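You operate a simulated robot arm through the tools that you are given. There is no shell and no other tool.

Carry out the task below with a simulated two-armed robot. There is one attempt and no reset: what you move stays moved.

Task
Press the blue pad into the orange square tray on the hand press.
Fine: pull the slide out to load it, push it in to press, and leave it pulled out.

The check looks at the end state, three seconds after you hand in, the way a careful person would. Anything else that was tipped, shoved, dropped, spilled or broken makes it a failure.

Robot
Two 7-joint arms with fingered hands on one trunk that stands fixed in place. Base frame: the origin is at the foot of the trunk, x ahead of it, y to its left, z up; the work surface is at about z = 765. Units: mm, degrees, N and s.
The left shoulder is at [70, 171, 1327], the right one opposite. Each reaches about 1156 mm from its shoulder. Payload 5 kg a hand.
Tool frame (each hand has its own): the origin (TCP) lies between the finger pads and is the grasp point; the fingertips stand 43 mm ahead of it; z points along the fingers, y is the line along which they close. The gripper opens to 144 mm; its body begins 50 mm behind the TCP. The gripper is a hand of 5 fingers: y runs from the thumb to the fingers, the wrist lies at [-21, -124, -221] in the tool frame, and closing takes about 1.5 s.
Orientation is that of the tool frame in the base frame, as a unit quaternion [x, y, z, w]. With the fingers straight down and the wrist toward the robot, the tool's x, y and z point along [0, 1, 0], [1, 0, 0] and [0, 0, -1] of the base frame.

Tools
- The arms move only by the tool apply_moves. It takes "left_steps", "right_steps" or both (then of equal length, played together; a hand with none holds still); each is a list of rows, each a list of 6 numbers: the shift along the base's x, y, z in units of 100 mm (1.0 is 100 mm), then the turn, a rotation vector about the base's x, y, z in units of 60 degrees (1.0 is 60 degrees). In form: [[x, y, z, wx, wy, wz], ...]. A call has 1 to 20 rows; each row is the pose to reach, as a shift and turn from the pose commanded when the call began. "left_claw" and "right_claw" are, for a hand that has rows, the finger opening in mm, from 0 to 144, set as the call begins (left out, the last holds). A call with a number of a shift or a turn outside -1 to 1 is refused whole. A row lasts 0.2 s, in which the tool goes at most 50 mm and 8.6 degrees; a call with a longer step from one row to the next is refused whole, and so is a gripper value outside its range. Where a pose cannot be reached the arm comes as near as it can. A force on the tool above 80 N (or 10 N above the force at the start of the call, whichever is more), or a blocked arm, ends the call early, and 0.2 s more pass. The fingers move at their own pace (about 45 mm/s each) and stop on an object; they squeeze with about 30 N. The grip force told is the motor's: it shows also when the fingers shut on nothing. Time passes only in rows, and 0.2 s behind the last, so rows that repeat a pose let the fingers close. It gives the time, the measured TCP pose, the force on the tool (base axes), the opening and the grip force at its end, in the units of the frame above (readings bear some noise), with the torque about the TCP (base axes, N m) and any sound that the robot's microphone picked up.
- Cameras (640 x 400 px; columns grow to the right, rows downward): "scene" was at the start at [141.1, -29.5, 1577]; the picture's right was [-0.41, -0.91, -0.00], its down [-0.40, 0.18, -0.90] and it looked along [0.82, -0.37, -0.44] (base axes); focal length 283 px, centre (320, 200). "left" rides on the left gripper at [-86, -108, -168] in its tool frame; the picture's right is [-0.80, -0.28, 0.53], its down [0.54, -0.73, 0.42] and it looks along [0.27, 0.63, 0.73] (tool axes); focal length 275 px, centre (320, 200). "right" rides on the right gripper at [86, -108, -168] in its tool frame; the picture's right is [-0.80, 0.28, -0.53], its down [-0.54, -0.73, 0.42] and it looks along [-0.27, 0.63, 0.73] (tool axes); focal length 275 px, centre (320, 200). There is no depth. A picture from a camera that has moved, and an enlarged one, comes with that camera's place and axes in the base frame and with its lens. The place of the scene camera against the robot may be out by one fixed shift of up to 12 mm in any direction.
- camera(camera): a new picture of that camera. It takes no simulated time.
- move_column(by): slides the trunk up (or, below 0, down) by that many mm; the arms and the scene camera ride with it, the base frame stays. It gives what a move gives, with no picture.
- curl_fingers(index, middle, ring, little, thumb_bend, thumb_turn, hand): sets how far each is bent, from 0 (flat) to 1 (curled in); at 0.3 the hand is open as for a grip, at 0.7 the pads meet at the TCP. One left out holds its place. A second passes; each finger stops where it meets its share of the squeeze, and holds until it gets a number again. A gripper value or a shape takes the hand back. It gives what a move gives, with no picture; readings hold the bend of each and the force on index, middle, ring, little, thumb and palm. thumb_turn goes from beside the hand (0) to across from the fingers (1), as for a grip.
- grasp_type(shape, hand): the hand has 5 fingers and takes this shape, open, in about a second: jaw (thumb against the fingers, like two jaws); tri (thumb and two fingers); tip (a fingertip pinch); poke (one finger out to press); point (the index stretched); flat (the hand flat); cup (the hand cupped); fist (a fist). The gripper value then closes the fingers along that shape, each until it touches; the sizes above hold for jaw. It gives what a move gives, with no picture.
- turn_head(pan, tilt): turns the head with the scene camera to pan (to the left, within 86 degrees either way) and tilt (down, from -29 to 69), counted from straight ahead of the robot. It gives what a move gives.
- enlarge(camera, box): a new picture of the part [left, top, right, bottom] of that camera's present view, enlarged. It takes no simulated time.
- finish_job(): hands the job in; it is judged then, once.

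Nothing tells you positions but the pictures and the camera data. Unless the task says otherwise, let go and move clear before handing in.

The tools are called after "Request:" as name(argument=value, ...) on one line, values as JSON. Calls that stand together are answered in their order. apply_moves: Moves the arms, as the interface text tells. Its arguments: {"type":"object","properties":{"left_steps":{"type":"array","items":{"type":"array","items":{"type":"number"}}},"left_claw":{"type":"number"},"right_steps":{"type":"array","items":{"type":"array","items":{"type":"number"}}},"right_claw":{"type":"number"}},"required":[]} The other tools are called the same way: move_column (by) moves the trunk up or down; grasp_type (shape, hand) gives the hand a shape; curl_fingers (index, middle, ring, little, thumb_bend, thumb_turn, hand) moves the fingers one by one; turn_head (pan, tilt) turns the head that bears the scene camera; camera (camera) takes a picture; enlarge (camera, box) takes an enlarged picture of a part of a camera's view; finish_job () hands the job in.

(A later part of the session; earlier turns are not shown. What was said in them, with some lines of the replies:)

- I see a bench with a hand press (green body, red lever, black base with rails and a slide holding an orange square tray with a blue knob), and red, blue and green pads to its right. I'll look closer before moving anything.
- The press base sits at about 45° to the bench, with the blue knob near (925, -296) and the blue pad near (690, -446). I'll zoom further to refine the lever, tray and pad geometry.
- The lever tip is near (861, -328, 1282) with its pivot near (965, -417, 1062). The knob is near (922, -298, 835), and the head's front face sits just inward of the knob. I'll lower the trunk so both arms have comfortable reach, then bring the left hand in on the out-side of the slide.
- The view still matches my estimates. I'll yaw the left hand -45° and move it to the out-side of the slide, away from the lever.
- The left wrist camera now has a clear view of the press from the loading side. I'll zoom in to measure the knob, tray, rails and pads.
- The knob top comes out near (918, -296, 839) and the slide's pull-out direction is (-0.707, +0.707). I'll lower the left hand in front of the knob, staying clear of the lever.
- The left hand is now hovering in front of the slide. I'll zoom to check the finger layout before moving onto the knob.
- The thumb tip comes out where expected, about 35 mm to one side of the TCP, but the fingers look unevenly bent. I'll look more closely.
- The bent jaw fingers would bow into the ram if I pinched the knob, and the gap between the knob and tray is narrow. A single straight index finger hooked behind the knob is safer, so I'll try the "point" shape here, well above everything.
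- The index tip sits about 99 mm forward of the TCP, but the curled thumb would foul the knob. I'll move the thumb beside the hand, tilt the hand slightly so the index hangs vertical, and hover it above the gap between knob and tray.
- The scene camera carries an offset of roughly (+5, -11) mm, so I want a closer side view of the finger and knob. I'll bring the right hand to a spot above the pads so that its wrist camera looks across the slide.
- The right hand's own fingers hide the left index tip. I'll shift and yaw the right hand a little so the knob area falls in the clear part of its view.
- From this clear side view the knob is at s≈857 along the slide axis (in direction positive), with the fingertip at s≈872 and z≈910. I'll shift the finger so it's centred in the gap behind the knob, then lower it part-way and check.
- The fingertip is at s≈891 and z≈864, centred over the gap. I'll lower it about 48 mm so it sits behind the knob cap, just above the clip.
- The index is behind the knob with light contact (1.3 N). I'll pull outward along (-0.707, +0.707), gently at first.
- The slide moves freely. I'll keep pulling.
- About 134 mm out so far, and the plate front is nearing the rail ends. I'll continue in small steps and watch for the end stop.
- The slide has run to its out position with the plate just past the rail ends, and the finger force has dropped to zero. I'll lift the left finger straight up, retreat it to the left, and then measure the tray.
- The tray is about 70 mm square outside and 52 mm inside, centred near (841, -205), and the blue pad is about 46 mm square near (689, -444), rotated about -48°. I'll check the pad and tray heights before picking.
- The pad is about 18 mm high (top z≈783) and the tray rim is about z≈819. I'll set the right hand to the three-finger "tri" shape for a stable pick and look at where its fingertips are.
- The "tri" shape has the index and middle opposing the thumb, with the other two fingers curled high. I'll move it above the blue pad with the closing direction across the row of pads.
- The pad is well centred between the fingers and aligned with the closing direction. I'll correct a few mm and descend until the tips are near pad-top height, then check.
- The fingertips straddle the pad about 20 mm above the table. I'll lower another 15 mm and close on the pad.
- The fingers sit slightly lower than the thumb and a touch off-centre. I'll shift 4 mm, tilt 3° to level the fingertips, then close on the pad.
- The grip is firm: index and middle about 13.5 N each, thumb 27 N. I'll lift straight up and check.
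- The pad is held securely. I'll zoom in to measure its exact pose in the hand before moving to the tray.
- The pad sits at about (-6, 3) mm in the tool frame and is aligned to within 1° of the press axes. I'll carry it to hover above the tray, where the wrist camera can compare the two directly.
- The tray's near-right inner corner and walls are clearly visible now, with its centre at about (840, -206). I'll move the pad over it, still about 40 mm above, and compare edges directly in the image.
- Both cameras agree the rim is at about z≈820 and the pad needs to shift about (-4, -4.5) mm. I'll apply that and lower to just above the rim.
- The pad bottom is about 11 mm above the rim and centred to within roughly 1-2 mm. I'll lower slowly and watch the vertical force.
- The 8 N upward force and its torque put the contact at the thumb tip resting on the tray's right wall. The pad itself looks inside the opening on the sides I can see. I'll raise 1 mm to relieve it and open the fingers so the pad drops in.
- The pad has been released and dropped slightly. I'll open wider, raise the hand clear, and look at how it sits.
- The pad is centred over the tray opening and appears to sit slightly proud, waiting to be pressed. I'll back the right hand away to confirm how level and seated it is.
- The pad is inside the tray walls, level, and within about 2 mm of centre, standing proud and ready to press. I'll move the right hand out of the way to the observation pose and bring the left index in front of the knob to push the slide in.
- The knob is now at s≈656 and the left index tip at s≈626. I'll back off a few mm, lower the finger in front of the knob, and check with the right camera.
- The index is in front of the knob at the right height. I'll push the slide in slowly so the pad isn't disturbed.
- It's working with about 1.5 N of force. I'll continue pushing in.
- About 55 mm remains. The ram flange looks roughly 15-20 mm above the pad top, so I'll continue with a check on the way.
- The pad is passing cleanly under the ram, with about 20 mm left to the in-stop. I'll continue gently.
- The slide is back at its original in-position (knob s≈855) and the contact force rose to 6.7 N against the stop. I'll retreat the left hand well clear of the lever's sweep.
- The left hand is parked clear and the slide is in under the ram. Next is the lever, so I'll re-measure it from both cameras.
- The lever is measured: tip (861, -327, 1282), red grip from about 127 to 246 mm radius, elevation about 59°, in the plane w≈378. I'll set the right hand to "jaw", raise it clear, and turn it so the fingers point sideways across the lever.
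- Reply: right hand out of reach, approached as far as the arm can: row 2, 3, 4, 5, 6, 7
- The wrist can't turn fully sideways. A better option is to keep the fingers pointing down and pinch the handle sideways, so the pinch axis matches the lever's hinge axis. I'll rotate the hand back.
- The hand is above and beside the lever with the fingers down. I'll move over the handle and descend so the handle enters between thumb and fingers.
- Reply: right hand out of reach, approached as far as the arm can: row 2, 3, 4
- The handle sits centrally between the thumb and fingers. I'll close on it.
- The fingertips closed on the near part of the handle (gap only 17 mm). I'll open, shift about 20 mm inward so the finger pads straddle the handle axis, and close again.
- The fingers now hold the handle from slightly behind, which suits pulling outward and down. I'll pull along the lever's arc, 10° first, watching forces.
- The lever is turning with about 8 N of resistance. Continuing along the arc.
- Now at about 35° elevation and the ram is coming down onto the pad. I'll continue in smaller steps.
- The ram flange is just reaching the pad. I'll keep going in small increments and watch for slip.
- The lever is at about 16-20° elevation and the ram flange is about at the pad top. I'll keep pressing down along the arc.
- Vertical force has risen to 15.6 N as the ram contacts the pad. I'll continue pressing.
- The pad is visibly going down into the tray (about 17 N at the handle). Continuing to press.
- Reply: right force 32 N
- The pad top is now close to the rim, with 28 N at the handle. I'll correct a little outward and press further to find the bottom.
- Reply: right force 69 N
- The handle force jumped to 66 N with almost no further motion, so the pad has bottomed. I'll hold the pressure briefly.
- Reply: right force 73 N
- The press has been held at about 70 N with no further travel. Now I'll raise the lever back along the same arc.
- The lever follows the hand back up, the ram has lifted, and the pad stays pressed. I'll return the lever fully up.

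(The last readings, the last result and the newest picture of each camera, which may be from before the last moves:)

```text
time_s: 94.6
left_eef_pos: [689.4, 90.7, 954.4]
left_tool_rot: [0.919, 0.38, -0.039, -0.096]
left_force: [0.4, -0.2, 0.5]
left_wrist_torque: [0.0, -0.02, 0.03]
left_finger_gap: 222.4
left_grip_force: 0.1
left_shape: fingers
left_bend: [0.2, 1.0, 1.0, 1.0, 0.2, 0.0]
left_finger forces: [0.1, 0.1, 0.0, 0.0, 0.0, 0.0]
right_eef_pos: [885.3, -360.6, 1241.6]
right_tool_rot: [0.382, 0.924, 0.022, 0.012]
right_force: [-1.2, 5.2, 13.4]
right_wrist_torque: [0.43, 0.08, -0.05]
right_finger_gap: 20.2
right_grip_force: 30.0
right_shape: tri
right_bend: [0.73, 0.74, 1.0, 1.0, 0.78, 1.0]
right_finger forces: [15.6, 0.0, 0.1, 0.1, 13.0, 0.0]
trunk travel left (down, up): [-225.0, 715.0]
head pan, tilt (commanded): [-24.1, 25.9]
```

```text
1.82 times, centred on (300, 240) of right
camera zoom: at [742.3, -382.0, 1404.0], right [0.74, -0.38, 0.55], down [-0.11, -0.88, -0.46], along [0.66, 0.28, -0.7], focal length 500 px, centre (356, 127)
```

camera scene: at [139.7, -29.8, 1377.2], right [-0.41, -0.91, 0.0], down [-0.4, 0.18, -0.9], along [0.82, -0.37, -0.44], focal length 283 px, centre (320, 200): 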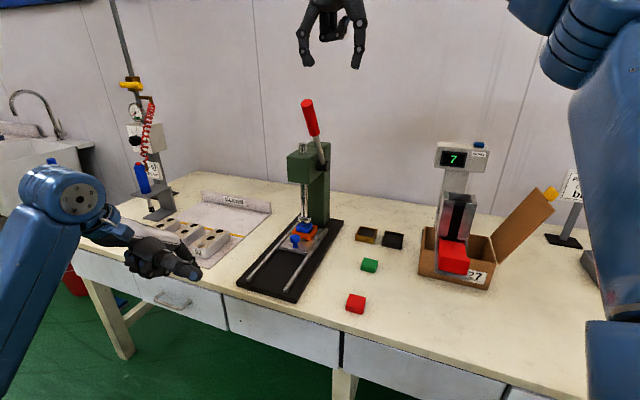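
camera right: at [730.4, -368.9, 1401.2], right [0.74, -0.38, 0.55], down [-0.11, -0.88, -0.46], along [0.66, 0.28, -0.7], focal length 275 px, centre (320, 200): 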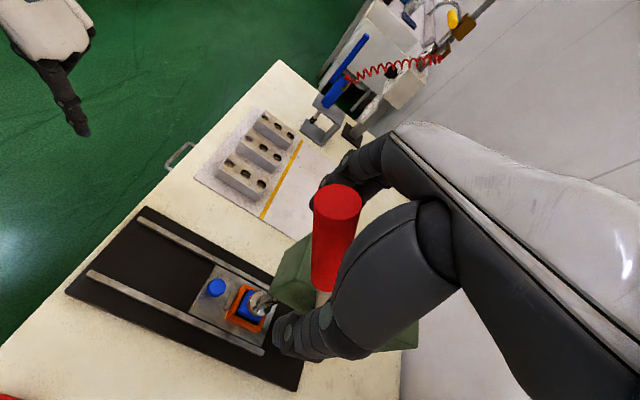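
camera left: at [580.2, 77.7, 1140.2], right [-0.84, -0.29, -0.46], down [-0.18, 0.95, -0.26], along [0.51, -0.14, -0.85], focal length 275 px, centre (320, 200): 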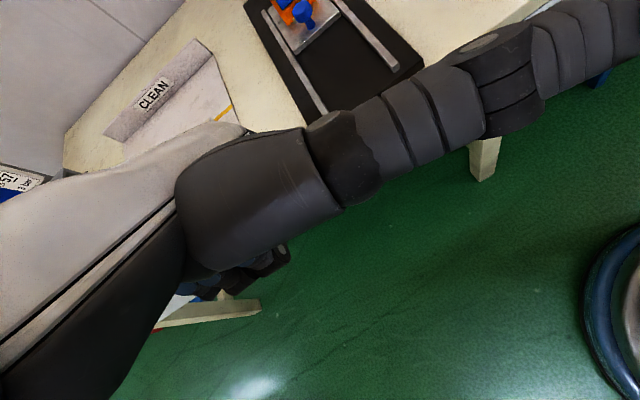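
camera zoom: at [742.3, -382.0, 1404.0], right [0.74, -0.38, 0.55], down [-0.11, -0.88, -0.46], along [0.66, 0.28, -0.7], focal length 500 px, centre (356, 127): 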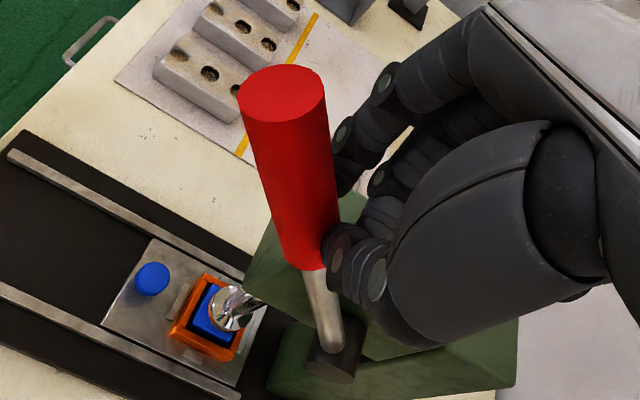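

The lever is nearly back up, with the ram well clear of the pad. I'll release the handle and see whether the lever stays.

Request:
apply_moves(right_steps=[[0, 0, 0, 0, 0, 0], [0, 0, 0, 0, 0, 0], [0, 0, 0, 0, 0, 0], [0, 0, 0, 0, 0, 0], [0, 0, 0, 0, 0, 0], [0, 0, 0, 0, 0, 0]], right_claw=95)

Request:
enlarge(camera="scene", box=[260, 80, 350, 250])

Request:
enlarge(camera="right", box=[200, 130, 400, 350])

```text
time_s: 96.0
left_eef_pos: [691.1, 89.2, 953.6]
left_tool_rot: [0.919, 0.381, -0.04, -0.096]
left_force: [0.6, -0.1, 0.9]
left_wrist_torque: [-0.02, 0.0, -0.04]
left_finger_gap: 222.2
left_grip_force: 0.0
left_shape: fingers
left_bend: [0.2, 1.0, 1.0, 1.0, 0.2, 0.0]
left_finger forces: [0.1, 0.0, 0.0, 0.1, 0.0, 0.1]
right_eef_pos: [887.3, -361.5, 1240.5]
right_tool_rot: [0.383, 0.923, 0.021, 0.01]
right_force: [-0.2, -0.7, -0.2]
right_wrist_torque: [0.0, 0.04, 0.02]
right_finger_gap: 94.5
right_grip_force: 0.0
right_shape: tri
right_bend: [0.73, 0.39, 0.99, 0.99, 0.62, 1.0]
right_finger forces: [0.0, 0.0, 0.0, 0.1, 0.0, 0.0]
trunk travel left (down, up): [-225.0, 715.0]
head pan, tilt (commanded): [-24.1, 25.9]
```

```text
2.35 times, centred on (305, 165) of scene
camera zoom: at [141.3, -29.4, 1377.0], right [-0.41, -0.91, 0.0], down [-0.4, 0.18, -0.9], along [0.82, -0.37, -0.44], focal length 666 px, centre (355, 282)
```

zoom: 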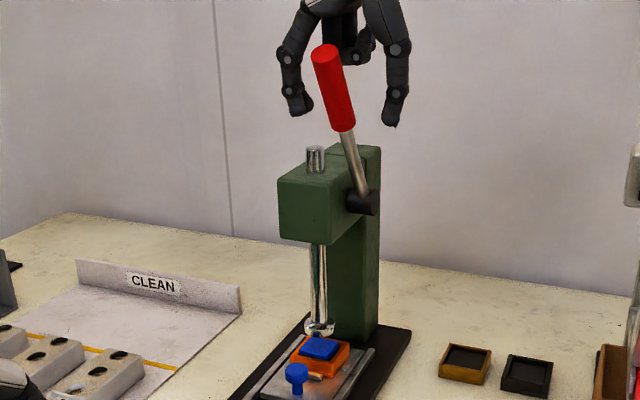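

```text
1.82 times, centred on (300, 240) of right
camera zoom: at [744.1, -383.5, 1402.1], right [0.74, -0.38, 0.55], down [-0.11, -0.88, -0.46], along [0.66, 0.28, -0.7], focal length 500 px, centre (356, 127)
```

zoom: 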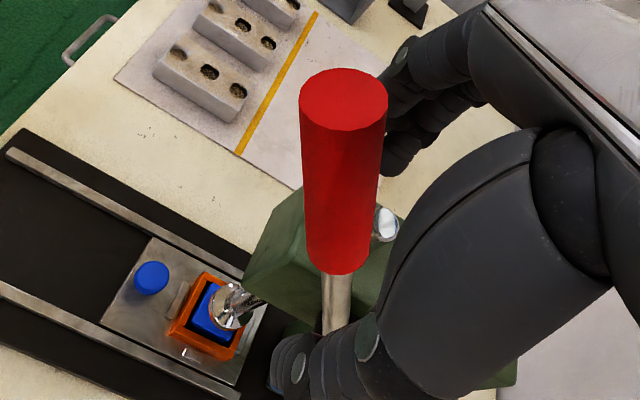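

The lever sprang back up on its own when released. I'll lift the right hand straight up off the handle and move it aside.

Request:
apply_moves(right_steps=[[0, 0, 0.3, 0, 0, 0], [0, 0, 0.6, 0, 0, 0], [0, 0, 0.9, 0, 0, 0], [0, 0, 1.0, 0, 0, 0]])

Request:
apply_moves(right_steps=[[0, 0, 0.15, 0, 0, 0], [-0.3, -0.1, 0.2, 0, 0, 0], [-0.6, -0.2, 0.2, 0, 0, 0], [-0.95, -0.3, 0.1, 0, 0, 0]])

Request:
apply_moves(right_steps=[[-0.15, -0.2, -0.3, 0, 0, 0], [-0.25, -0.5, -0.6, 0, 0, 0], [-0.3, -0.8, -0.9, 0, 0, 0], [-0.3, -0.9, -1.0, 0, 0, 0], [-0.3, -0.9, -1.0, 0, 0, 0]])

Request:
camera(camera="scene")

Request:
camera(camera="right")

```text
time_s: 97.0
left_eef_pos: [689.4, 88.6, 953.5]
left_tool_rot: [0.919, 0.381, -0.04, -0.096]
left_force: [0.7, -0.3, 0.9]
left_wrist_torque: [-0.01, -0.02, -0.02]
left_finger_gap: 222.3
left_grip_force: 0.0
left_shape: fingers
left_bend: [0.2, 1.0, 1.0, 1.0, 0.2, 0.0]
left_finger forces: [0.1, 0.0, 0.0, 0.0, 0.0, 0.1]
right_eef_pos: [886.2, -363.5, 1323.6]
right_tool_rot: [0.384, 0.923, 0.022, 0.011]
right_force: [0.6, 0.3, 0.7]
right_wrist_torque: [0.0, -0.04, -0.02]
right_finger_gap: 94.8
right_grip_force: 0.0
right_shape: tri
right_bend: [0.73, 0.39, 0.99, 0.99, 0.62, 1.0]
right_finger forces: [0.0, 0.0, 0.0, 0.0, 0.1, 0.0]
right hand out of reach, approached as far as the arm can: row 3, 4
trunk travel left (down, up): [-225.0, 715.0]
head pan, tilt (commanded): [-24.1, 25.9]
```

```text
time_s: 98.0
left_eef_pos: [690.4, 88.6, 954.4]
left_tool_rot: [0.918, 0.382, -0.04, -0.097]
left_force: [-0.7, -1.5, 1.7]
left_wrist_torque: [0.04, -0.07, 0.01]
left_finger_gap: 222.2
left_grip_force: 0.1
left_shape: fingers
left_bend: [0.2, 1.0, 1.0, 1.0, 0.2, 0.0]
left_finger forces: [0.0, 0.1, 0.1, 0.0, 0.1, 0.0]
right_eef_pos: [786.8, -393.6, 1330.8]
right_tool_rot: [0.383, 0.923, 0.023, 0.011]
right_force: [-0.5, -0.5, 0.8]
right_wrist_torque: [0.02, -0.07, -0.01]
right_finger_gap: 95.1
right_grip_force: 0.1
right_shape: tri
right_bend: [0.73, 0.39, 0.99, 0.99, 0.62, 1.0]
right_finger forces: [0.0, 0.0, 0.1, 0.1, 0.0, 0.0]
right hand out of reach, approached as far as the arm can: row 1
trunk travel left (down, up): [-225.0, 715.0]
head pan, tilt (commanded): [-24.1, 25.9]
```

```text
time_s: 99.2
left_eef_pos: [691.5, 89.1, 953.1]
left_tool_rot: [0.919, 0.381, -0.04, -0.096]
left_force: [0.0, -0.3, 0.4]
left_wrist_torque: [0.0, 0.0, 0.02]
left_finger_gap: 222.3
left_grip_force: 0.0
left_shape: fingers
left_bend: [0.2, 1.0, 1.0, 1.0, 0.2, 0.0]
left_finger forces: [0.1, 0.1, 0.0, 0.0, 0.1, 0.0]
right_eef_pos: [759.0, -482.2, 1228.0]
right_tool_rot: [0.382, 0.924, 0.022, 0.009]
right_force: [-0.1, -0.3, -0.7]
right_wrist_torque: [0.02, 0.02, 0.0]
right_finger_gap: 94.8
right_grip_force: 0.2
right_shape: tri
right_bend: [0.73, 0.39, 0.99, 0.99, 0.62, 1.0]
right_finger forces: [0.0, 0.0, 0.0, 0.1, 0.0, 0.0]
trunk travel left (down, up): [-225.0, 715.0]
head pan, tilt (commanded): [-24.1, 25.9]
```

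```text
taken
camera scene: at [141.1, -29.3, 1377.0], right [-0.41, -0.91, 0.0], down [-0.4, 0.18, -0.9], along [0.82, -0.37, -0.44], focal length 283 px, centre (320, 200)
```

scene: 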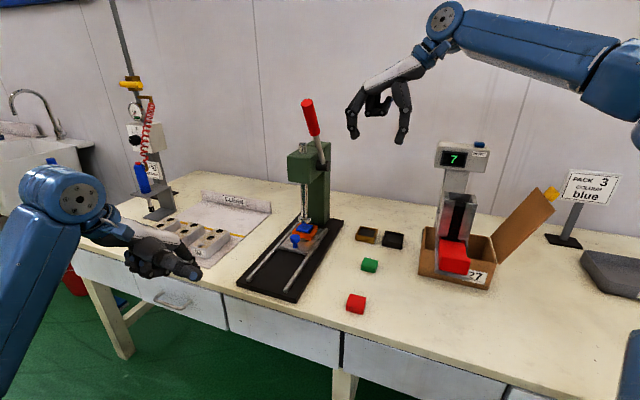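

```text
taken
camera right: at [616.5, -505.7, 1389.0], right [0.74, -0.38, 0.55], down [-0.11, -0.88, -0.46], along [0.66, 0.28, -0.7], focal length 275 px, centre (320, 200)
```

right: 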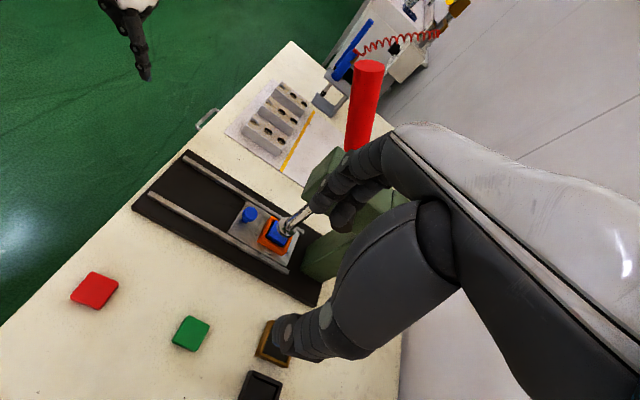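

Everything is clear of the press and the lever is at rest. I'll inspect the pressed pad before pulling the slide out.

Request:
enlarge(camera="scene", box=[290, 210, 325, 250])

Request:
enlarge(camera="right", box=[220, 190, 320, 270])

```text
10.00 times, centred on (308, 230) of scene
camera zoom: at [141.1, -29.3, 1377.0], right [-0.41, -0.91, 0.0], down [-0.4, 0.18, -0.9], along [0.82, -0.37, -0.44], focal length 2832 px, centre (445, -100)
```

zoom: 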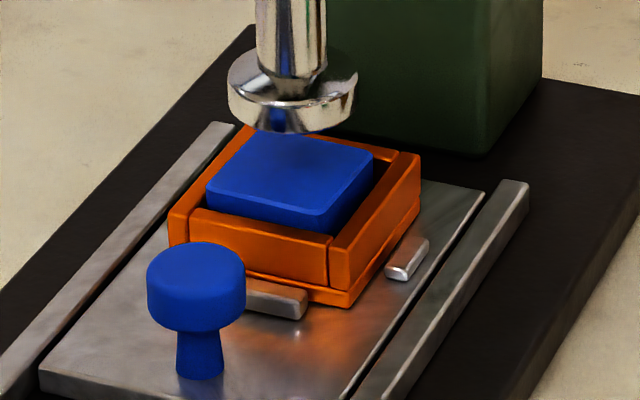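

```text
5.00 times, centred on (270, 230) of right
camera zoom: at [616.5, -505.7, 1389.0], right [0.74, -0.38, 0.55], down [-0.11, -0.88, -0.46], along [0.66, 0.28, -0.7], focal length 1376 px, centre (570, 50)
```

zoom: 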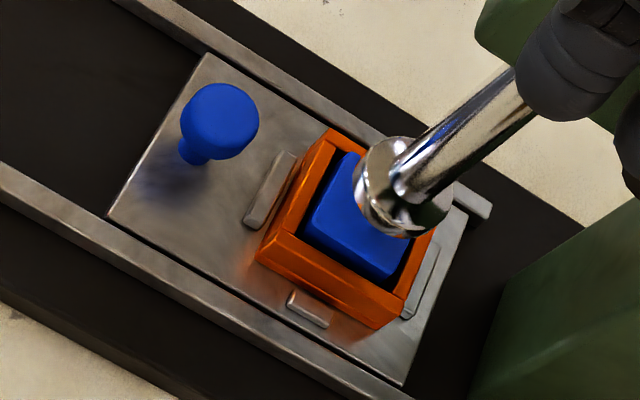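

The pad is pressed about 8 mm deeper, level and flush against the tray all round. I'll now bring the left index back behind the knob to pull the slide out, using the same approach as before.

Request:
apply_moves(left_steps=[[0.1, -0.35, 0, 0, 0, 0], [0.2, -0.7, 0, 0, 0, 0], [0.3, -1.0, 0, 0, 0, 0]])

Request:
apply_moves(left_steps=[[0.15, -0.35, 0, 0, 0, 0], [0.3, -0.7, 0, 0, 0, 0], [0.45, -1.0, 0, 0, 0, 0]])

Request:
apply_moves(left_steps=[[0.2, -0.25, 0, 0, 0, 0], [0.4, -0.5, 0, 0, 0, 0], [0.65, -0.75, 0, 0, 0, 0], [0.9, -1.0, 0, 0, 0, 0], [0.9, -1.0, 0, 0, 0, 0]])

Request:
camera(camera="right")

Request:
enlarge(camera="scene", box=[240, 160, 340, 270])

```text
time_s: 100.0
left_eef_pos: [721.1, -9.0, 951.5]
left_tool_rot: [0.918, 0.382, -0.041, -0.097]
left_force: [0.7, -0.2, 0.0]
left_wrist_torque: [0.05, 0.03, -0.04]
left_finger_gap: 222.1
left_grip_force: 0.0
left_shape: fingers
left_bend: [0.2, 1.0, 1.0, 1.0, 0.2, 0.0]
left_finger forces: [0.0, 0.0, 0.1, 0.0, 0.0, 0.0]
right_eef_pos: [760.7, -483.9, 1226.9]
right_tool_rot: [0.383, 0.923, 0.022, 0.011]
right_force: [0.0, 0.0, -0.1]
right_wrist_torque: [0.04, 0.01, 0.03]
right_finger_gap: 94.9
right_grip_force: 0.0
right_shape: tri
right_bend: [0.73, 0.39, 0.99, 0.99, 0.62, 1.0]
right_finger forces: [0.1, 0.0, 0.0, 0.1, 0.1, 0.1]
trunk travel left (down, up): [-225.0, 715.0]
head pan, tilt (commanded): [-24.1, 25.9]
```

```text
time_s: 100.8
left_eef_pos: [766.5, -106.8, 954.0]
left_tool_rot: [0.919, 0.381, -0.041, -0.097]
left_force: [0.6, 0.1, 0.2]
left_wrist_torque: [0.0, 0.0, 0.0]
left_finger_gap: 222.5
left_grip_force: 0.0
left_shape: fingers
left_bend: [0.2, 1.0, 1.0, 1.0, 0.2, 0.0]
left_finger forces: [0.0, 0.0, 0.1, 0.1, 0.0, 0.0]
right_eef_pos: [760.0, -483.1, 1227.0]
right_tool_rot: [0.383, 0.924, 0.022, 0.01]
right_force: [0.0, -0.1, 0.3]
right_wrist_torque: [0.03, -0.02, -0.01]
right_finger_gap: 95.0
right_grip_force: 0.1
right_shape: tri
right_bend: [0.73, 0.39, 0.99, 0.99, 0.62, 1.0]
right_finger forces: [0.0, 0.0, 0.0, 0.0, 0.0, 0.1]
trunk travel left (down, up): [-225.0, 715.0]
head pan, tilt (commanded): [-24.1, 25.9]
```

```text
time_s: 102.0
left_eef_pos: [857.6, -210.8, 953.3]
left_tool_rot: [0.919, 0.381, -0.04, -0.097]
left_force: [0.2, -0.6, -0.4]
left_wrist_torque: [-0.06, 0.01, -0.02]
left_finger_gap: 222.3
left_grip_force: 0.1
left_shape: fingers
left_bend: [0.2, 1.0, 1.0, 1.0, 0.2, 0.0]
left_finger forces: [0.1, 0.0, 0.1, 0.0, 0.0, 0.0]
right_eef_pos: [759.1, -482.1, 1227.9]
right_tool_rot: [0.383, 0.924, 0.021, 0.01]
right_force: [0.5, 0.2, -0.2]
right_wrist_torque: [-0.02, 0.03, 0.02]
right_finger_gap: 95.0
right_grip_force: 0.0
right_shape: tri
right_bend: [0.73, 0.39, 0.99, 0.99, 0.62, 1.0]
right_finger forces: [0.0, 0.0, 0.1, 0.0, 0.1, 0.0]
trunk travel left (down, up): [-225.0, 715.0]
head pan, tilt (commanded): [-24.1, 25.9]
```

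```text
taken
camera right: at [616.7, -504.3, 1389.6], right [0.74, -0.38, 0.55], down [-0.11, -0.88, -0.45], along [0.66, 0.28, -0.7], focal length 275 px, centre (320, 200)
```

right: 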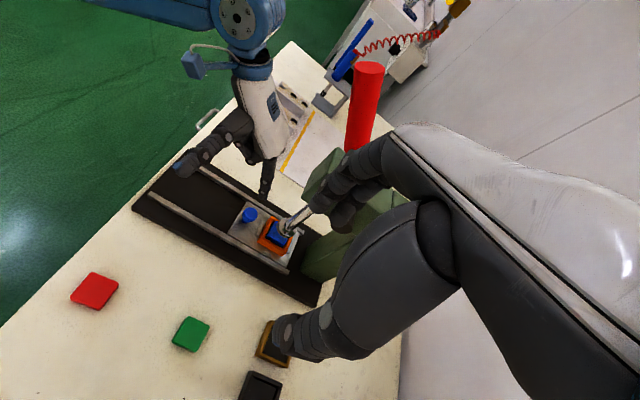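

```text
3.64 times, centred on (290, 215) of scene
camera zoom: at [141.0, -28.3, 1377.0], right [-0.41, -0.91, 0.0], down [-0.4, 0.18, -0.9], along [0.82, -0.37, -0.44], focal length 1030 px, centre (429, 146)
```

zoom: 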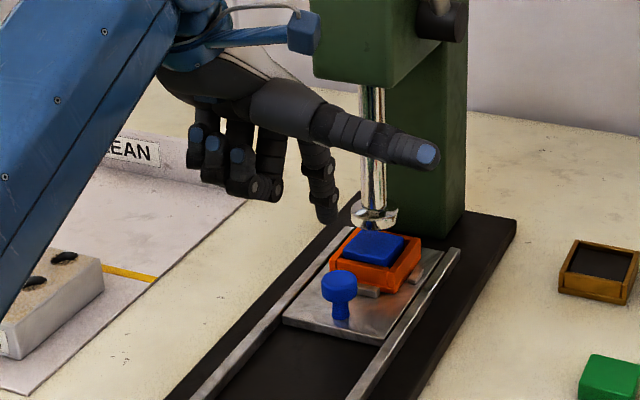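

Request:
apply_moves(left_steps=[[0.08, -0.16, 0, 0, 0, 0], [0.16, -0.32, 0, 0, 0, 0], [0.16, -0.32, -0.2, 0, 0, 0], [0.16, -0.32, -0.42, 0, 0, 0], [0.16, -0.32, -0.42, 0, 0, 0]])

Request:
enlarge(camera="right", box=[200, 160, 310, 260])

Request:
enlarge(camera="scene", box=[265, 190, 335, 270])

```text
time_s: 103.2
left_eef_pos: [871.5, -240.8, 911.5]
left_tool_rot: [0.919, 0.38, -0.04, -0.096]
left_force: [0.3, 0.3, -0.4]
left_wrist_torque: [0.01, -0.04, -0.02]
left_finger_gap: 222.4
left_grip_force: 0.1
left_shape: fingers
left_bend: [0.2, 1.0, 1.0, 1.0, 0.2, 0.0]
left_finger forces: [0.0, 0.1, 0.0, 0.0, 0.0, 0.2]
right_eef_pos: [759.7, -484.6, 1228.2]
right_tool_rot: [0.383, 0.924, 0.021, 0.011]
right_force: [-0.5, 0.5, -1.5]
right_wrist_torque: [-0.01, 0.02, 0.0]
right_finger_gap: 95.1
right_grip_force: 0.1
right_shape: tri
right_bend: [0.73, 0.39, 0.99, 0.99, 0.62, 1.0]
right_finger forces: [0.0, 0.0, 0.0, 0.0, 0.0, 0.1]
trunk travel left (down, up): [-225.0, 715.0]
head pan, tilt (commanded): [-24.1, 25.9]
```

```text
4.00 times, centred on (255, 210) of right
camera zoom: at [616.1, -505.7, 1389.3], right [0.74, -0.38, 0.55], down [-0.11, -0.88, -0.46], along [0.66, 0.28, -0.7], focal length 1101 px, centre (580, 160)
```

zoom: 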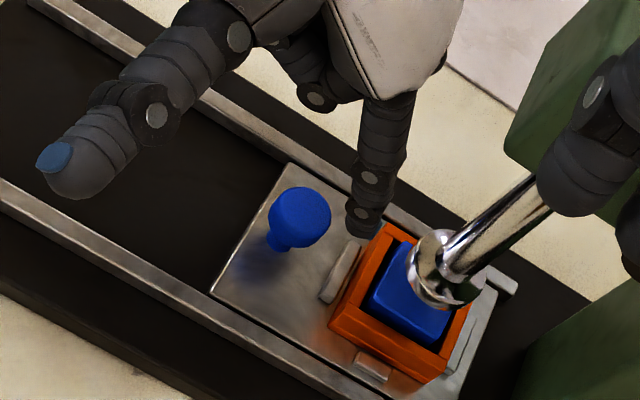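

```text
5.00 times, centred on (300, 230) of scene
camera zoom: at [140.7, -29.3, 1377.1], right [-0.41, -0.91, 0.0], down [-0.4, 0.18, -0.9], along [0.82, -0.37, -0.44], focal length 1416 px, centre (420, 50)
```

zoom: 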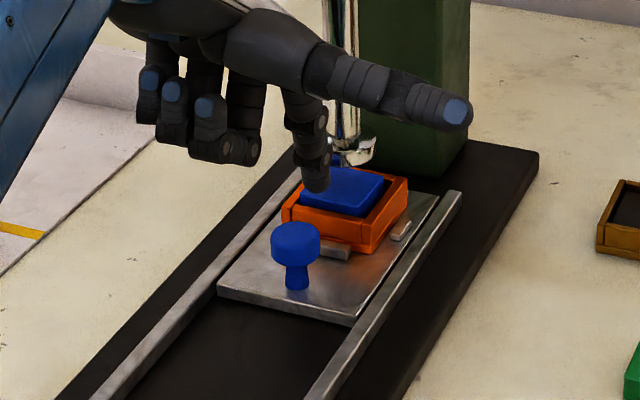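

The alignment matches the earlier successful hook. I'll lower behind the knob and pull.

Request:
apply_moves(left_steps=[[0.01, -0.01, -0.15, 0, 0, 0], [0.01, -0.01, -0.3, 0, 0, 0], [0.01, -0.01, -0.4, 0, 0, 0], [0.01, -0.01, -0.49, 0, 0, 0], [0.01, -0.01, -0.49, 0, 0, 0]])

Request:
enlarge(camera="right", box=[200, 160, 310, 260])

Request:
enlarge(camera="scene", box=[265, 190, 335, 270])

```text
time_s: 104.4
left_eef_pos: [872.4, -241.0, 861.1]
left_tool_rot: [0.919, 0.381, -0.041, -0.097]
left_force: [0.5, -1.4, 2.2]
left_wrist_torque: [-0.21, -0.13, 0.0]
left_finger_gap: 223.1
left_grip_force: 0.8
left_shape: fingers
left_bend: [0.19, 1.0, 1.0, 1.0, 0.2, 0.0]
left_finger forces: [2.4, 0.0, 0.0, 0.0, 0.0, 0.0]
right_eef_pos: [759.8, -483.2, 1228.6]
right_tool_rot: [0.383, 0.923, 0.021, 0.01]
right_force: [0.3, -0.4, 0.3]
right_wrist_torque: [0.02, 0.0, 0.01]
right_finger_gap: 94.8
right_grip_force: 0.1
right_shape: tri
right_bend: [0.73, 0.39, 0.99, 0.99, 0.62, 1.0]
right_finger forces: [0.0, 0.1, 0.1, 0.0, 0.0, 0.1]
trunk travel left (down, up): [-225.0, 715.0]
head pan, tilt (commanded): [-24.1, 25.9]
```

```text
4.00 times, centred on (255, 210) of right
camera zoom: at [616.4, -505.9, 1389.1], right [0.74, -0.38, 0.55], down [-0.11, -0.88, -0.46], along [0.66, 0.28, -0.7], focal length 1101 px, centre (580, 160)
```

zoom: 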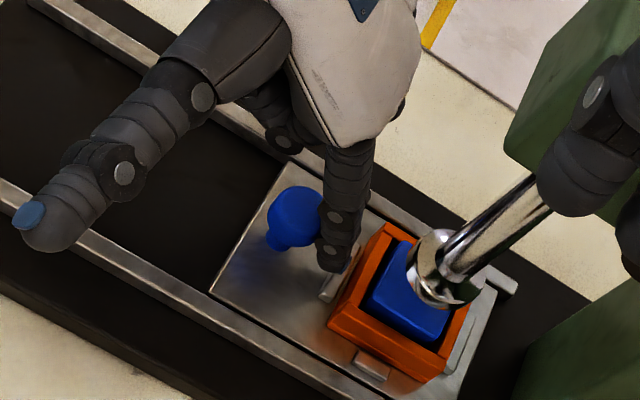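

```text
5.00 times, centred on (300, 230) of scene
camera zoom: at [140.9, -29.5, 1377.0], right [-0.41, -0.91, 0.0], down [-0.4, 0.18, -0.9], along [0.82, -0.37, -0.44], focal length 1416 px, centre (420, 50)
```

zoom: 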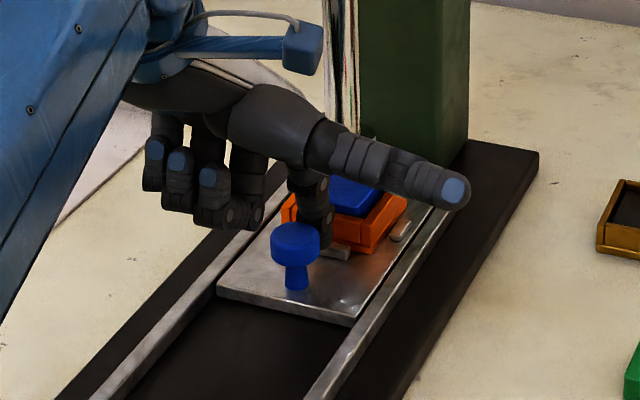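

Request:
apply_moves(left_steps=[[-0.03, 0.03, 0, 0, 0, 0], [-0.07, 0.07, 0, 0, 0, 0], [-0.12, 0.12, 0, 0, 0, 0], [-0.17, 0.17, 0, 0, 0, 0], [-0.22, 0.22, 0, 0, 0, 0], [-0.27, 0.27, 0, 0, 0, 0], [-0.32, 0.32, 0, 0, 0, 0], [-0.37, 0.37, 0, 0, 0, 0], [-0.42, 0.42, 0, 0, 0, 0], [-0.47, 0.47, 0, 0, 0, 0], [-0.52, 0.52, 0, 0, 0, 0], [-0.57, 0.57, 0, 0, 0, 0], [-0.62, 0.62, 0, 0, 0, 0], [-0.67, 0.67, 0, 0, 0, 0], [-0.7, 0.7, 0, 0, 0, 0], [-0.7, 0.7, 0, 0, 0, 0]])

Request:
camera(camera="right")

Request:
enlarge(camera="right", box=[140, 130, 310, 270])

```text
time_s: 107.8
left_eef_pos: [803.9, -170.5, 861.1]
left_tool_rot: [0.918, 0.381, -0.04, -0.097]
left_force: [0.8, -1.0, 1.7]
left_wrist_torque: [-0.1, -0.05, -0.03]
left_finger_gap: 222.8
left_grip_force: 0.4
left_shape: fingers
left_bend: [0.2, 1.0, 1.0, 1.0, 0.2, 0.0]
left_finger forces: [1.3, 0.0, 0.1, 0.1, 0.0, 0.0]
right_eef_pos: [760.1, -484.3, 1226.4]
right_tool_rot: [0.383, 0.924, 0.021, 0.01]
right_force: [0.0, 0.7, 1.0]
right_wrist_torque: [0.0, 0.02, 0.0]
right_finger_gap: 94.9
right_grip_force: 0.0
right_shape: tri
right_bend: [0.73, 0.39, 0.99, 0.99, 0.62, 1.0]
right_finger forces: [0.0, 0.0, 0.0, 0.0, 0.0, 0.0]
trunk travel left (down, up): [-225.0, 715.0]
head pan, tilt (commanded): [-24.1, 25.9]
```

```text
taken
camera right: at [616.7, -505.9, 1388.9], right [0.74, -0.38, 0.55], down [-0.11, -0.88, -0.46], along [0.66, 0.28, -0.7], focal length 275 px, centre (320, 200)
```

right: 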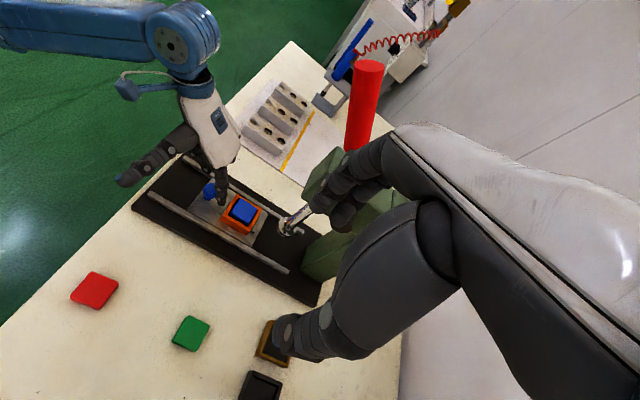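

```text
2.86 times, centred on (225, 200) of right
camera zoom: at [616.7, -505.9, 1388.9], right [0.74, -0.38, 0.55], down [-0.11, -0.88, -0.46], along [0.66, 0.28, -0.7], focal length 786 px, centre (591, 200)
```

zoom: 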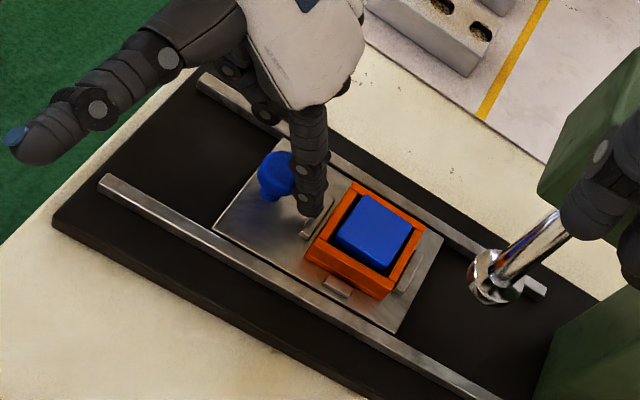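

The slide is coming out smoothly with the pad seated in the orange tray. I'll continue to the full-out position.

Request:
apply_moves(left_steps=[[-0.03, 0.03, 0, 0, 0, 0], [-0.07, 0.07, 0, 0, 0, 0], [-0.12, 0.12, 0, 0, 0, 0], [-0.17, 0.17, 0, 0, 0, 0], [-0.22, 0.22, 0, 0, 0, 0], [-0.27, 0.27, 0, 0, 0, 0], [-0.32, 0.32, 0, 0, 0, 0], [-0.37, 0.37, 0, 0, 0, 0], [-0.42, 0.42, 0, 0, 0, 0], [-0.47, 0.47, 0, 0, 0, 0], [-0.52, 0.52, 0, 0, 0, 0], [-0.56, 0.56, 0, 0, 0, 0], [-0.6, 0.6, 0, 0, 0, 0], [-0.64, 0.64, 0, 0, 0, 0], [-0.64, 0.64, 0, 0, 0, 0]])

Request:
enlarge(camera="right", box=[140, 130, 310, 270])

Request:
enlarge(camera="scene", box=[220, 190, 340, 310])

```text
time_s: 111.0
left_eef_pos: [737.5, -107.3, 861.3]
left_tool_rot: [0.919, 0.381, -0.041, -0.096]
left_force: [-0.7, 0.4, 0.6]
left_wrist_torque: [0.06, -0.01, 0.01]
left_finger_gap: 222.0
left_grip_force: 0.2
left_shape: fingers
left_bend: [0.2, 1.0, 1.0, 1.0, 0.2, 0.0]
left_finger forces: [0.5, 0.1, 0.0, 0.0, 0.0, 0.1]
right_eef_pos: [759.3, -482.9, 1228.4]
right_tool_rot: [0.382, 0.924, 0.022, 0.01]
right_force: [-0.6, 0.0, -0.4]
right_wrist_torque: [-0.01, 0.0, -0.04]
right_finger_gap: 95.0
right_grip_force: 0.0
right_shape: tri
right_bend: [0.73, 0.39, 0.99, 0.99, 0.62, 1.0]
right_finger forces: [0.1, 0.0, 0.0, 0.0, 0.0, 0.0]
trunk travel left (down, up): [-225.0, 715.0]
head pan, tilt (commanded): [-24.1, 25.9]
```

```text
2.86 times, centred on (225, 200) of right
camera zoom: at [616.6, -505.8, 1389.0], right [0.74, -0.38, 0.55], down [-0.11, -0.88, -0.46], along [0.66, 0.28, -0.7], focal length 786 px, centre (591, 200)
```

zoom: 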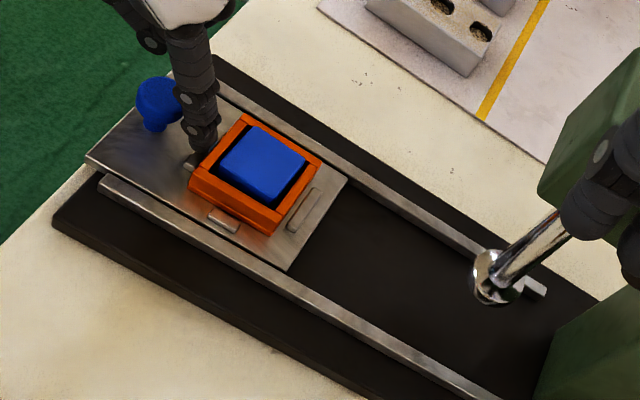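

```text
3.33 times, centred on (280, 250) of scene
camera zoom: at [141.1, -29.5, 1377.0], right [-0.41, -0.91, 0.0], down [-0.4, 0.18, -0.9], along [0.82, -0.37, -0.44], focal length 944 px, centre (453, 33)
```

zoom: 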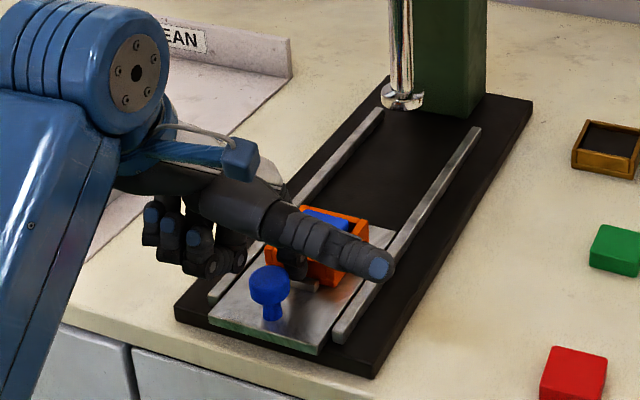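

The slide is back at the full-out stop (knob s≈655, same as before). I'll lift the finger straight up and retreat the left arm.

Request:
apply_moves(left_steps=[[-0.02, 0.02, 0.1, 0, 0, 0], [-0.02, 0.02, 0.3, 0, 0, 0], [-0.02, 0.02, 0.55, 0, 0, 0], [-0.05, 0.1, 0.8, 0, 0, 0], [-0.15, 0.4, 1.0, 0, 0, 0], [-0.25, 0.7, 1.0, 0, 0, 0], [-0.35, 1.0, 1.0, 0, 0, 0]])

Request:
apply_moves(left_steps=[[-0.1, 0.4, 0.1, 0, 0, 0], [-0.15, 0.75, 0.3, 0, 0, 0], [-0.2, 1.0, 0.5, 0, 0, 0], [-0.2, 1.0, 0.5, 0, 0, 0]])

Request:
camera(camera="scene")

Request:
enlarge(camera="scene", box=[240, 230, 320, 305])

Request:
enlarge(camera="right", box=[150, 130, 270, 230])

```text
time_s: 112.6
left_eef_pos: [703.2, -10.0, 962.9]
left_tool_rot: [0.919, 0.38, -0.04, -0.097]
left_force: [-0.1, 0.6, -0.3]
left_wrist_torque: [-0.01, -0.01, 0.02]
left_finger_gap: 222.5
left_grip_force: 0.2
left_shape: fingers
left_bend: [0.2, 1.0, 1.0, 1.0, 0.2, 0.0]
left_finger forces: [0.0, 0.0, 0.1, 0.0, 0.1, 0.0]
right_eef_pos: [759.0, -482.9, 1228.5]
right_tool_rot: [0.383, 0.924, 0.021, 0.011]
right_force: [-0.8, 0.6, -0.2]
right_wrist_torque: [-0.03, -0.01, -0.02]
right_finger_gap: 94.8
right_grip_force: 0.1
right_shape: tri
right_bend: [0.73, 0.39, 0.99, 0.99, 0.62, 1.0]
right_finger forces: [0.0, 0.0, 0.0, 0.1, 0.1, 0.0]
trunk travel left (down, up): [-225.0, 715.0]
head pan, tilt (commanded): [-24.1, 25.9]
```

```text
time_s: 113.6
left_eef_pos: [682.3, 92.0, 1012.3]
left_tool_rot: [0.919, 0.381, -0.04, -0.097]
left_force: [0.2, -0.2, -0.6]
left_wrist_torque: [-0.03, 0.04, 0.01]
left_finger_gap: 222.3
left_grip_force: 0.0
left_shape: fingers
left_bend: [0.2, 1.0, 1.0, 1.0, 0.2, 0.0]
left_finger forces: [0.0, 0.0, 0.0, 0.0, 0.0, 0.0]
right_eef_pos: [760.4, -484.2, 1225.3]
right_tool_rot: [0.382, 0.924, 0.022, 0.011]
right_force: [0.2, -0.3, -0.3]
right_wrist_torque: [0.02, 0.02, 0.0]
right_finger_gap: 95.0
right_grip_force: 0.0
right_shape: tri
right_bend: [0.73, 0.39, 0.99, 0.99, 0.62, 1.0]
right_finger forces: [0.0, 0.0, 0.0, 0.1, 0.0, 0.0]
trunk travel left (down, up): [-225.0, 715.0]
head pan, tilt (commanded): [-24.1, 25.9]
```

```text
taken
camera scene: at [141.3, -29.6, 1376.9], right [-0.41, -0.91, 0.0], down [-0.4, 0.18, -0.9], along [0.82, -0.37, -0.44], focal length 283 px, centre (320, 200)
```

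scene: 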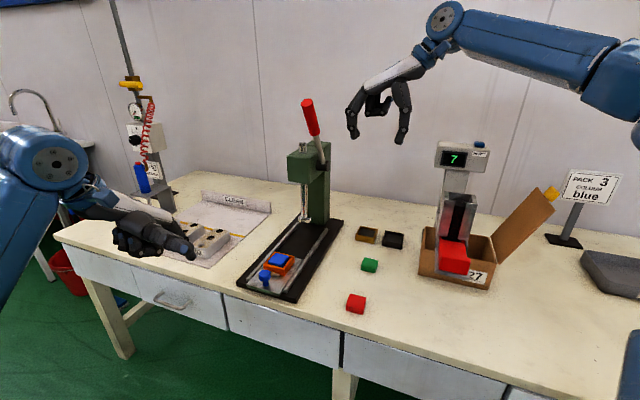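

```text
5.33 times, centred on (280, 268) of scene
camera zoom: at [141.3, -29.6, 1376.9], right [-0.41, -0.91, 0.0], down [-0.4, 0.18, -0.9], along [0.82, -0.37, -0.44], focal length 1510 px, centre (533, -160)
```

zoom: 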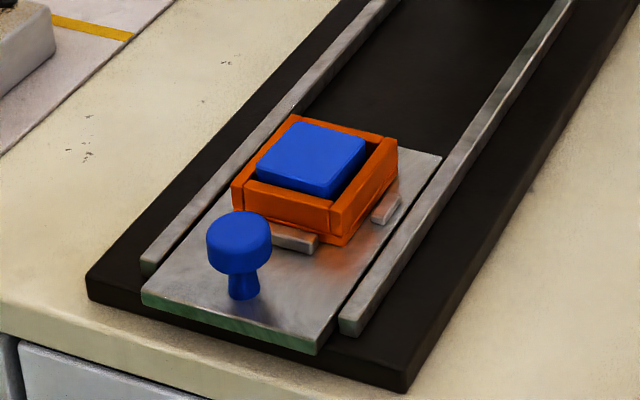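

```text
4.00 times, centred on (210, 180) of right
camera zoom: at [616.9, -505.9, 1388.8], right [0.74, -0.38, 0.55], down [-0.11, -0.88, -0.46], along [0.66, 0.28, -0.7], focal length 1101 px, centre (760, 280)
```

zoom: 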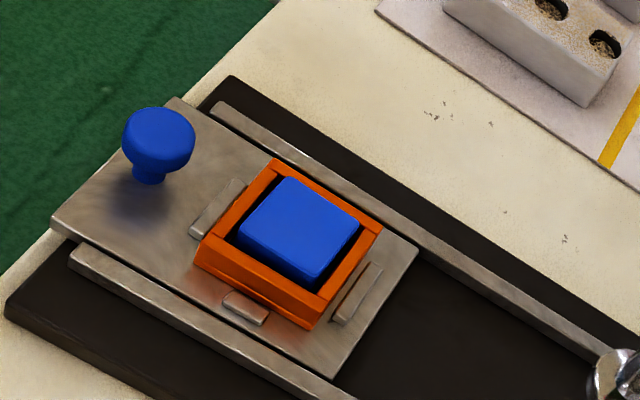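

Request:
enlarge(camera="scene", box=[272, 252, 296, 276])

Request:
enlarge(camera="right", box=[190, 160, 250, 215])

Request:
camera(camera="left")

```text
16.00 times, centred on (284, 264) of scene
camera zoom: at [141.3, -29.6, 1376.9], right [-0.41, -0.91, 0.0], down [-0.4, 0.18, -0.9], along [0.82, -0.37, -0.44], focal length 4530 px, centre (896, -824)
```

zoom: 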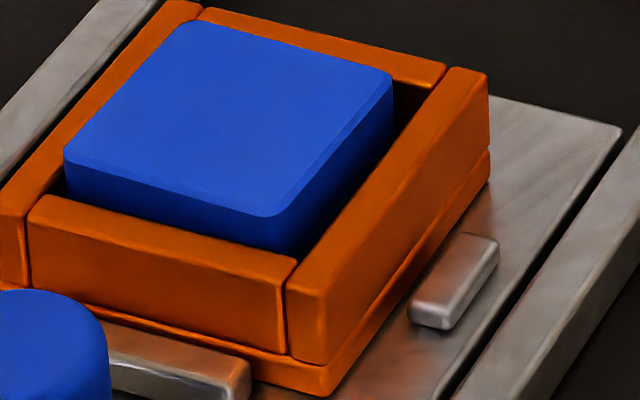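

```text
7.27 times, centred on (220, 188) of right
camera zoom: at [616.9, -505.9, 1388.8], right [0.74, -0.38, 0.55], down [-0.11, -0.88, -0.46], along [0.66, 0.28, -0.7], focal length 2002 px, centre (1047, 291)
```

zoom: 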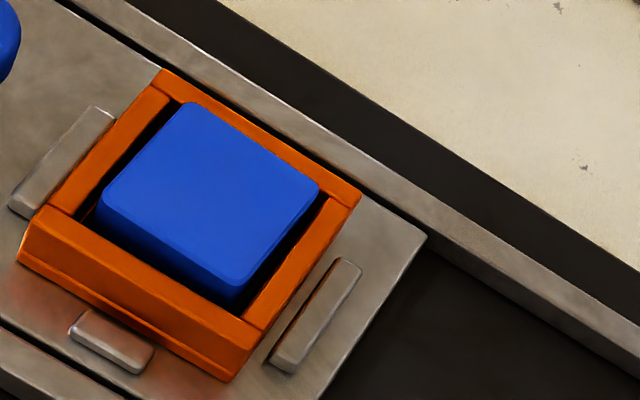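

```text
taken
camera left: at [572.6, 80.3, 1199.5], right [-0.84, -0.29, -0.46], down [-0.18, 0.95, -0.26], along [0.51, -0.14, -0.85], focal length 275 px, centre (320, 200)
```

left: 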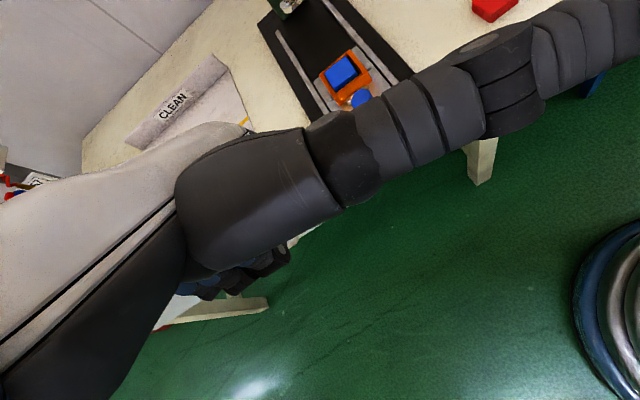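

The pad is about 7.6 mm lower than before pressing. I'll check the empty brown tray for its interior depth, to judge whether the blue pad is bottomed out.

Request:
enlarge(camera="scene", box=[350, 220, 410, 255])

Request:
enlarge(camera="scene", box=[340, 255, 385, 315])

Request:
enlarge(camera="scene", box=[420, 130, 560, 290])

```text
10.67 times, centred on (380, 238) of scene
camera zoom: at [141.3, -29.6, 1376.9], right [-0.41, -0.91, 0.0], down [-0.4, 0.18, -0.9], along [0.82, -0.37, -0.44], focal length 3020 px, centre (-320, -200)
```

zoom: 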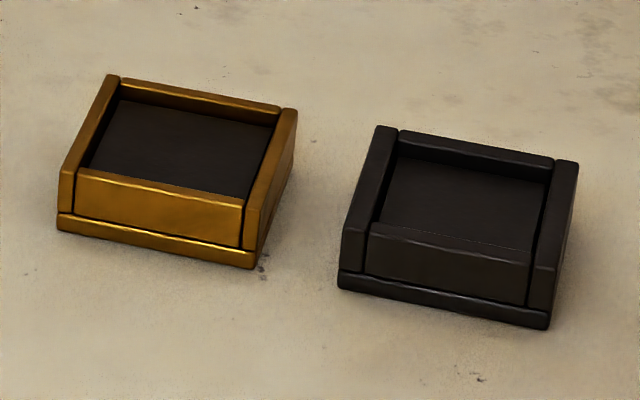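

```text
6.67 times, centred on (362, 285) of scene
camera zoom: at [141.3, -29.6, 1376.9], right [-0.41, -0.91, 0.0], down [-0.4, 0.18, -0.9], along [0.82, -0.37, -0.44], focal length 1888 px, centre (37, -367)
```

zoom: 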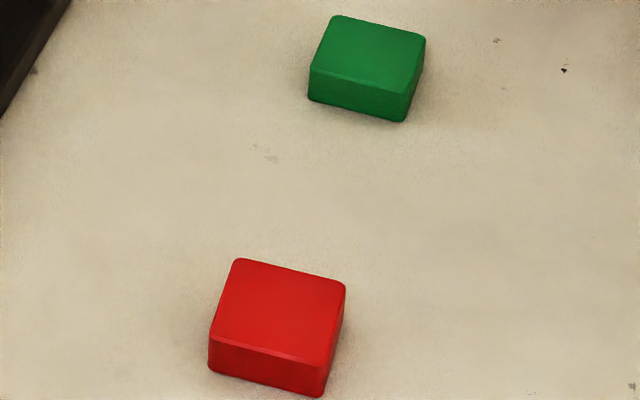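

```text
2.50 times, centred on (490, 210) of scene
camera zoom: at [141.3, -29.6, 1376.9], right [-0.41, -0.91, 0.0], down [-0.4, 0.18, -0.9], along [0.82, -0.37, -0.44], focal length 708 px, centre (-105, 175)
```

zoom: 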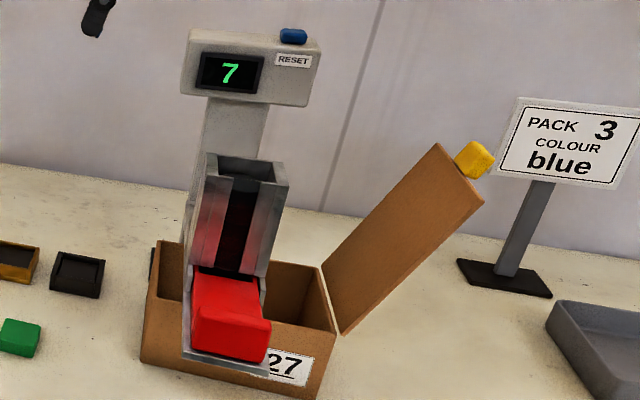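

The tray floor geometry, the 7-8 mm pad drop and the hard stop at about 70 N on the lever all agree that the pad is fully seated. I'll move both hands a bit further clear and take a final look.

Request:
apply_moves(right_steps=[[-0.3, -0.1, 0.1, 0, 0, 0], [-0.6, -0.2, 0.2, 0, 0, 0], [-0.95, -0.3, 0.2, 0, 0, 0], [-0.95, -0.3, 0.2, 0, 0, 0]], left_steps=[[-0.2, 0.2, 0.2, 0, 0, 0], [-0.4, 0.4, 0.4, 0, 0, 0], [-0.6, 0.5, 0.6, 0, 0, 0], [-0.6, 0.5, 0.6, 0, 0, 0]])

Request:
camera(camera="scene")

Request:
camera(camera="right")

Request:
enlarge(camera="scene", box=[220, 180, 340, 310])

```text
time_s: 114.6
left_eef_pos: [622.8, 142.2, 1069.7]
left_tool_rot: [0.919, 0.38, -0.041, -0.097]
left_force: [0.0, 0.6, -0.1]
left_wrist_torque: [-0.01, 0.08, 0.01]
left_finger_gap: 222.5
left_grip_force: 0.0
left_shape: fingers
left_bend: [0.2, 1.0, 1.0, 1.0, 0.2, 0.0]
left_finger forces: [0.0, 0.0, 0.0, 0.1, 0.0, 0.2]
right_eef_pos: [669.6, -510.9, 1250.4]
right_tool_rot: [0.382, 0.924, 0.02, 0.009]
right_force: [0.6, -0.1, -1.1]
right_wrist_torque: [-0.03, 0.06, 0.02]
right_finger_gap: 94.7
right_grip_force: 0.0
right_shape: tri
right_bend: [0.73, 0.39, 0.99, 0.99, 0.62, 1.0]
right_finger forces: [0.1, 0.0, 0.0, 0.1, 0.1, 0.0]
trunk travel left (down, up): [-225.0, 715.0]
head pan, tilt (commanded): [-24.1, 25.9]
```

```text
taken
camera scene: at [142.6, -28.6, 1376.8], right [-0.41, -0.91, 0.0], down [-0.4, 0.18, -0.9], along [0.82, -0.37, -0.44], focal length 283 px, centre (320, 200)
```

scene: 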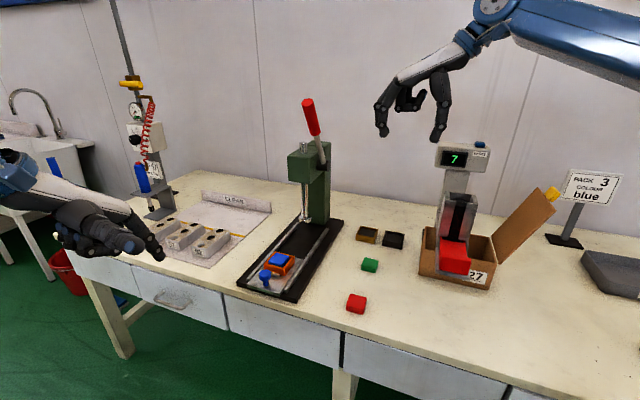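

```text
taken
camera right: at [527.8, -533.0, 1411.4], right [0.75, -0.38, 0.55], down [-0.11, -0.88, -0.45], along [0.66, 0.28, -0.7], focal length 275 px, centre (320, 200)
```

right: 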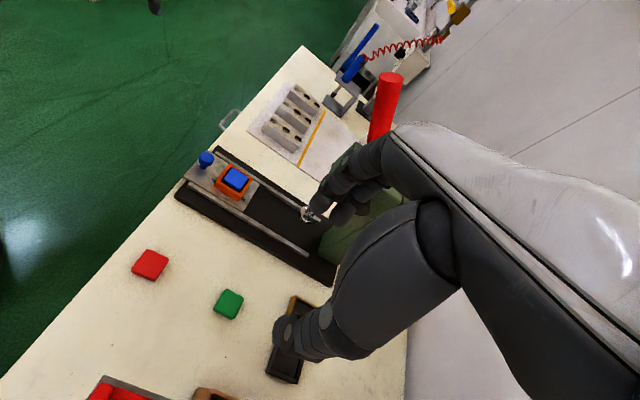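

```text
3.08 times, centred on (280, 245) of scene
camera zoom: at [142.6, -28.6, 1376.8], right [-0.41, -0.91, 0.0], down [-0.4, 0.18, -0.9], along [0.82, -0.37, -0.44], focal length 871 px, centre (443, 62)
```

zoom: 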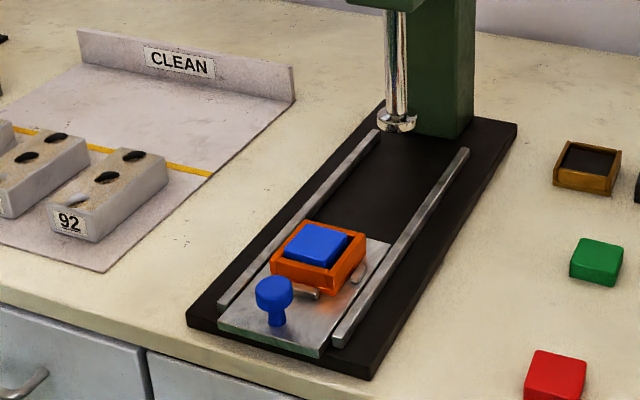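

The blue pad is pressed level into the orange tray, the slide is pulled fully out and the lever is back up. Nothing else on the bench has moved and both hands are clear, so I'll hand in.

Request:
finish_job()

```text
The job is handed in.
```

I pressed the blue pad into the orange square tray and handed the job in. I don't know the result of the check yet.

- **Pad:** it sits level in the tray, about 7–8 mm lower than before the press, and still stands about 6 mm above the rim. The lever came to a hard stop at about 70 N, and I held it there for about a second. I took that to mean the pad had bottomed, though I could not see the tray floor to confirm it.
- **Press:** the slide is pulled fully out, and the lever sprang back to its raised position when I let go.
- **Rest of the bench:** in the final pictures, the other pads, trays, blocks and the dispenser are where they started. Both hands are empty and clear of everything.
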